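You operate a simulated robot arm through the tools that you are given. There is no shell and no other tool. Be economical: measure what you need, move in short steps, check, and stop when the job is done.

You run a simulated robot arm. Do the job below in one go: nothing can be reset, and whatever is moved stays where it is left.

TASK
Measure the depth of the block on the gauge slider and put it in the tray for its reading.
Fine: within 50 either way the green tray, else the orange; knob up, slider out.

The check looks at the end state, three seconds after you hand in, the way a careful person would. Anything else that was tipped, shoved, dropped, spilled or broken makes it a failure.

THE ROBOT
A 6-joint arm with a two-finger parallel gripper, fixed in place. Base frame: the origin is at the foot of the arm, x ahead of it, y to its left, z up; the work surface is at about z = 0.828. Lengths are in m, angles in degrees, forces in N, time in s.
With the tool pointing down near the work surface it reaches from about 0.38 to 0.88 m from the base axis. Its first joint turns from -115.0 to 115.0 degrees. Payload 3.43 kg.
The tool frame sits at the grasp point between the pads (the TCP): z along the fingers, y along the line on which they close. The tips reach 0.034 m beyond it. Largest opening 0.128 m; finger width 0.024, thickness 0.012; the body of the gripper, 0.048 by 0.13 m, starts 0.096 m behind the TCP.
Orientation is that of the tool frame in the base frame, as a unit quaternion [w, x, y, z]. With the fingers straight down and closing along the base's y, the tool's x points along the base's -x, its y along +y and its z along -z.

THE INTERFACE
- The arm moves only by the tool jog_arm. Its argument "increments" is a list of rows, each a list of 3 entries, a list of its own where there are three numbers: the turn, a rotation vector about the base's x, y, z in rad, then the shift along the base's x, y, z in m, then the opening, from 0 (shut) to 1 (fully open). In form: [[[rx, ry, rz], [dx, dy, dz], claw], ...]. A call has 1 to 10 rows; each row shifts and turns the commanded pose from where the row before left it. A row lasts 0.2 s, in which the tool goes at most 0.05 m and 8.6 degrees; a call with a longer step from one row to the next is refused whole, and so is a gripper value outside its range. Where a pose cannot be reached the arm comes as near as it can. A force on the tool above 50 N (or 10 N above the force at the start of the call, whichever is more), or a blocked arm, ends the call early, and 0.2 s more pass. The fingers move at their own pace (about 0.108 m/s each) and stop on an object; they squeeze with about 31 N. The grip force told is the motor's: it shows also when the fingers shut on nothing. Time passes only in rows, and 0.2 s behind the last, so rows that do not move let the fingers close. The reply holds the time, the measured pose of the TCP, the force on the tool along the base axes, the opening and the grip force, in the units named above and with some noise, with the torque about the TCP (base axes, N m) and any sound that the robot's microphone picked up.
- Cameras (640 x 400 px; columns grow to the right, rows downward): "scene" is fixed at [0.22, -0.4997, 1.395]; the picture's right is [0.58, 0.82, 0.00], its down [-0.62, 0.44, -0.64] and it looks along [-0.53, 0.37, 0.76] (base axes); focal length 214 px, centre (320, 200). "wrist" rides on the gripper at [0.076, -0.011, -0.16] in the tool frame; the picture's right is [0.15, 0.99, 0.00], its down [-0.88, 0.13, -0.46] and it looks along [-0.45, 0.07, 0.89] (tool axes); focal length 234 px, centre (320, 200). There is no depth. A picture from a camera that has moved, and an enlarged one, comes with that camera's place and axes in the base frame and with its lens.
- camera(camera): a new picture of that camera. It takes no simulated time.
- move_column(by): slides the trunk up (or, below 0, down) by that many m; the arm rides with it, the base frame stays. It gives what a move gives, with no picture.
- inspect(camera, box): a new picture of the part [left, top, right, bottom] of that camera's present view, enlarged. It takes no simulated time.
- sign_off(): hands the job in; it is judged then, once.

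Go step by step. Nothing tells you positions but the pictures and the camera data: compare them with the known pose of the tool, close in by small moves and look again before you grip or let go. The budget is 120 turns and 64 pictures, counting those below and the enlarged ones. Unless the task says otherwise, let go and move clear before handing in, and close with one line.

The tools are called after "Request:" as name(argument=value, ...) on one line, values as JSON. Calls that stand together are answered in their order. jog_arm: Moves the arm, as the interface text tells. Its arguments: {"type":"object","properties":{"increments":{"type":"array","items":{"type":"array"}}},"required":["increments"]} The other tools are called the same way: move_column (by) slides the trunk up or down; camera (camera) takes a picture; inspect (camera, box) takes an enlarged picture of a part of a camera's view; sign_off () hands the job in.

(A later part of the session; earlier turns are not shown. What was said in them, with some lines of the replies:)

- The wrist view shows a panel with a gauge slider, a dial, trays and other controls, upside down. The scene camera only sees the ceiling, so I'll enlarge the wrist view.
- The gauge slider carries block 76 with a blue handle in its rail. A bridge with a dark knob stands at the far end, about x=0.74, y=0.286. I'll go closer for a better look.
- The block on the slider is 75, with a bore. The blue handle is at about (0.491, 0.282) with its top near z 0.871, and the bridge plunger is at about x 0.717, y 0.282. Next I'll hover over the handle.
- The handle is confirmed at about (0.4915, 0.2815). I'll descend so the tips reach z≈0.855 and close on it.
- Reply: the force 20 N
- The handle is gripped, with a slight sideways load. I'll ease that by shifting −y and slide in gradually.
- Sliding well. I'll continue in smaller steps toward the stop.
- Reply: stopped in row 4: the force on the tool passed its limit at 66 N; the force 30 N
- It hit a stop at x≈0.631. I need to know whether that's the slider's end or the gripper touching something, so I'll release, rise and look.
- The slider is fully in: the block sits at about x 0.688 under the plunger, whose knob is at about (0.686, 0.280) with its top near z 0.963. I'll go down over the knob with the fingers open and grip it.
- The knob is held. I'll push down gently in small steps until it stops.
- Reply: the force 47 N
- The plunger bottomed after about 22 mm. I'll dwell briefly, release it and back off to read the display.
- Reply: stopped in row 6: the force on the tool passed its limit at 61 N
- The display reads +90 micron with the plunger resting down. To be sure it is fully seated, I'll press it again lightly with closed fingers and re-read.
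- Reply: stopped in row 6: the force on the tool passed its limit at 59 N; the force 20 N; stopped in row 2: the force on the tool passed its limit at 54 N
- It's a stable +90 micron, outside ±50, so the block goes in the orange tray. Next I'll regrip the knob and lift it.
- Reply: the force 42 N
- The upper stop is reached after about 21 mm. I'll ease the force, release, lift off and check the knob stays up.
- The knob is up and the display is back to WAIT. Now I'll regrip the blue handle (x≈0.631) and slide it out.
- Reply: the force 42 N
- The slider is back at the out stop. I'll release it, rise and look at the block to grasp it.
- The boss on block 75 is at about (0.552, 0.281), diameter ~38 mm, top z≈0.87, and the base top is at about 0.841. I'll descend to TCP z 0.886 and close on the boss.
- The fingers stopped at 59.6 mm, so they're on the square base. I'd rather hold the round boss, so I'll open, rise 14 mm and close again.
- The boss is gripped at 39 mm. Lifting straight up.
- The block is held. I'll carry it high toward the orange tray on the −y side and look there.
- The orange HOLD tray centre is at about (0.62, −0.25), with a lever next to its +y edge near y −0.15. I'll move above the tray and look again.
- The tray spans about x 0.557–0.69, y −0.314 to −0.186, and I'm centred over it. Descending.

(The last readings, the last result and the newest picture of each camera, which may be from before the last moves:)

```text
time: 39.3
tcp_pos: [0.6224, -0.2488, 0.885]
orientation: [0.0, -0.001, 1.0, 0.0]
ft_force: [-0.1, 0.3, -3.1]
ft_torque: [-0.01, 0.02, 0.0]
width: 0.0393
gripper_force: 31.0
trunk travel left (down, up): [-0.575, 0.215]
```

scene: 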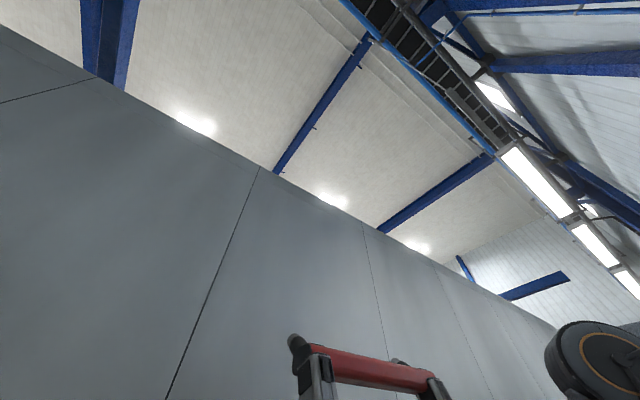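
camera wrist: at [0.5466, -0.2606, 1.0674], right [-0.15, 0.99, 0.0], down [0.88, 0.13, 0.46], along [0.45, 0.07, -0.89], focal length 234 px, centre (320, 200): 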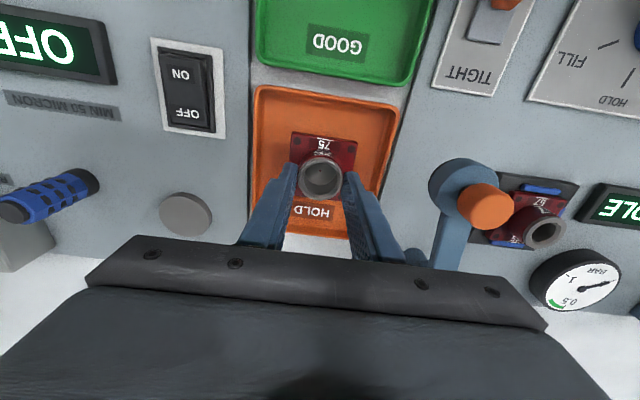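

Request:
jog_arm(increments=[[[0, 0, 0], [0, 0, -0.002], 0], [[0, 0, 0], [0, 0, -0.002], 0], [[0, 0, 0], [0, 0, -0.001], 0]])

Request:
inspect(camera="wrist", box=[240, 70, 420, 250])

```text
time: 40.1
tcp_pos: [0.6235, -0.2504, 0.8796]
orientation: [-0.001, -0.001, 1.0, 0.001]
ft_force: [-1.5, -0.5, 4.4]
ft_torque: [0.2, 0.28, 0.04]
width: 0.0394
gripper_force: 31.0
trunk travel left (down, up): [-0.575, 0.215]
```

```text
2.22 times, centred on (330, 160) of wrist
camera zoom: at [0.5459, -0.2609, 1.0381], right [-0.15, 0.99, 0.0], down [0.88, 0.13, 0.46], along [0.45, 0.07, -0.89], focal length 520 px, centre (298, 289)
```

zoom: 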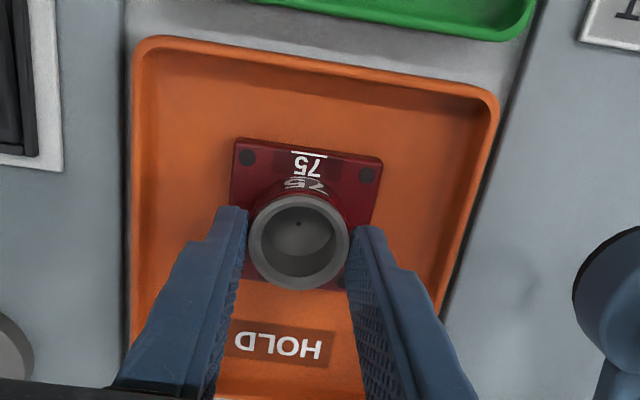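

Contact: the force changed from −3 to +4 N, so the block rests on the tray floor. Releasing and rising.

Request:
jog_arm(increments=[[[0, 0, 0], [0, 0, 0], 0.5], [[0, 0, 0], [0, 0, 0], 0.5], [[0, 0, 0], [0, 0, 0.02], 0.5], [[0, 0, 0], [0, 0, 0.04], 0.5], [[0, 0, 0], [0, 0, 0.045], 0.5], [[0, 0, 0], [0, 0, 0.045], 0.5], [[0, 0, 0], [0, 0, 0.045], 0.5], [[0, 0, 0], [-0.03, 0, 0], 0.5], [[0, 0, 0], [-0.03, 0, 0], 0.5]])

Request:
camera(camera="wrist")

```text
time: 42.1
tcp_pos: [0.5636, -0.252, 1.0749]
orientation: [0.0, -0.001, 1.0, 0.0]
ft_force: [0.6, 0.0, -0.1]
ft_torque: [0.03, 0.06, -0.01]
width: 0.0641
gripper_force: 0.0
trunk travel left (down, up): [-0.575, 0.215]
```

```text
26 pictures are left
camera wrist: at [0.4872, -0.2617, 1.2333], right [-0.15, 0.99, 0.0], down [0.88, 0.13, 0.46], along [0.45, 0.07, -0.89], focal length 234 px, centre (320, 200)
```

wrist: 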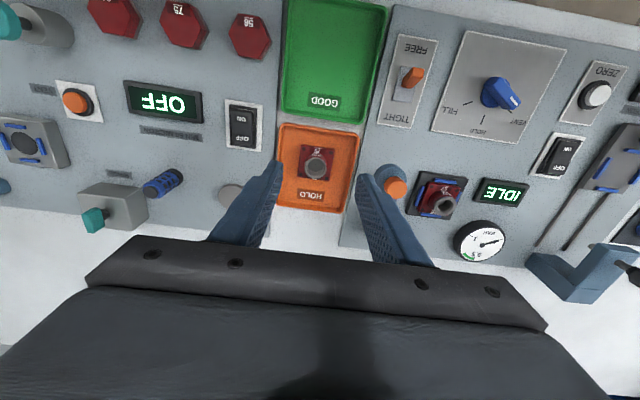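

The block sits flat in the orange tray. I'll take a last look at the gauge to confirm the knob is up and the slider is out.

Request:
jog_arm(increments=[[[0, 0, 0], [0, 0.048, 0.01], 0.5], [[0, 0, 0], [0, 0.048, 0.01], 0.5], [[0, 0, 0], [0, 0.048, 0.01], 0.5], [[0, 0, 0], [0, 0.048, 0], 0.5], [[0, 0, 0], [0, 0.048, 0], 0.5], [[0, 0, 0], [0, 0.048, 0], 0.5], [[0, 0, 0], [0, 0.048, 0], 0.5], [[0, 0, 0], [0, 0.048, 0], 0.5]])

Request:
inspect(camera="wrist", box=[300, 0, 580, 280])

```text
time: 43.9
tcp_pos: [0.5617, 0.1342, 1.104]
orientation: [0.0, 0.0, 1.0, 0.0]
ft_force: [0.1, -0.5, -0.1]
ft_torque: [0.06, -0.01, -0.01]
width: 0.0642
gripper_force: 0.1
trunk travel left (down, up): [-0.575, 0.215]
```

```text
1.43 times, centred on (440, 140) of wrist
camera zoom: at [0.4865, 0.1228, 1.2622], right [-0.15, 0.99, 0.0], down [0.88, 0.13, 0.46], along [0.45, 0.07, -0.89], focal length 334 px, centre (149, 286)
```

zoom: 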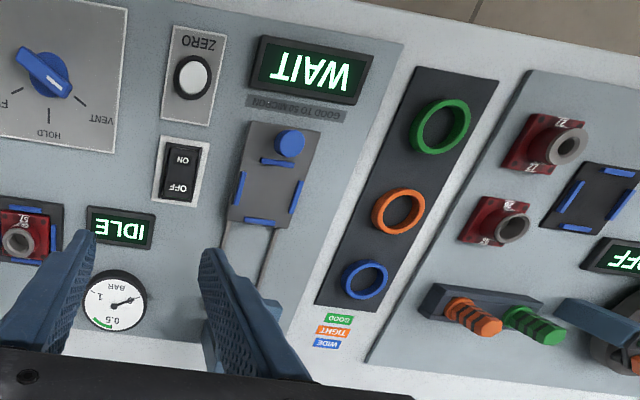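

The slider is out, the display reads WAIT, the knob was left up, and the block is in the orange tray. Handing in.

Request:
sign_off()

```text
The job is handed in.
```

Block 75 read +90 micron, outside ±50, so it is in the orange tray, with the knob up, the slider out and the gripper clear.
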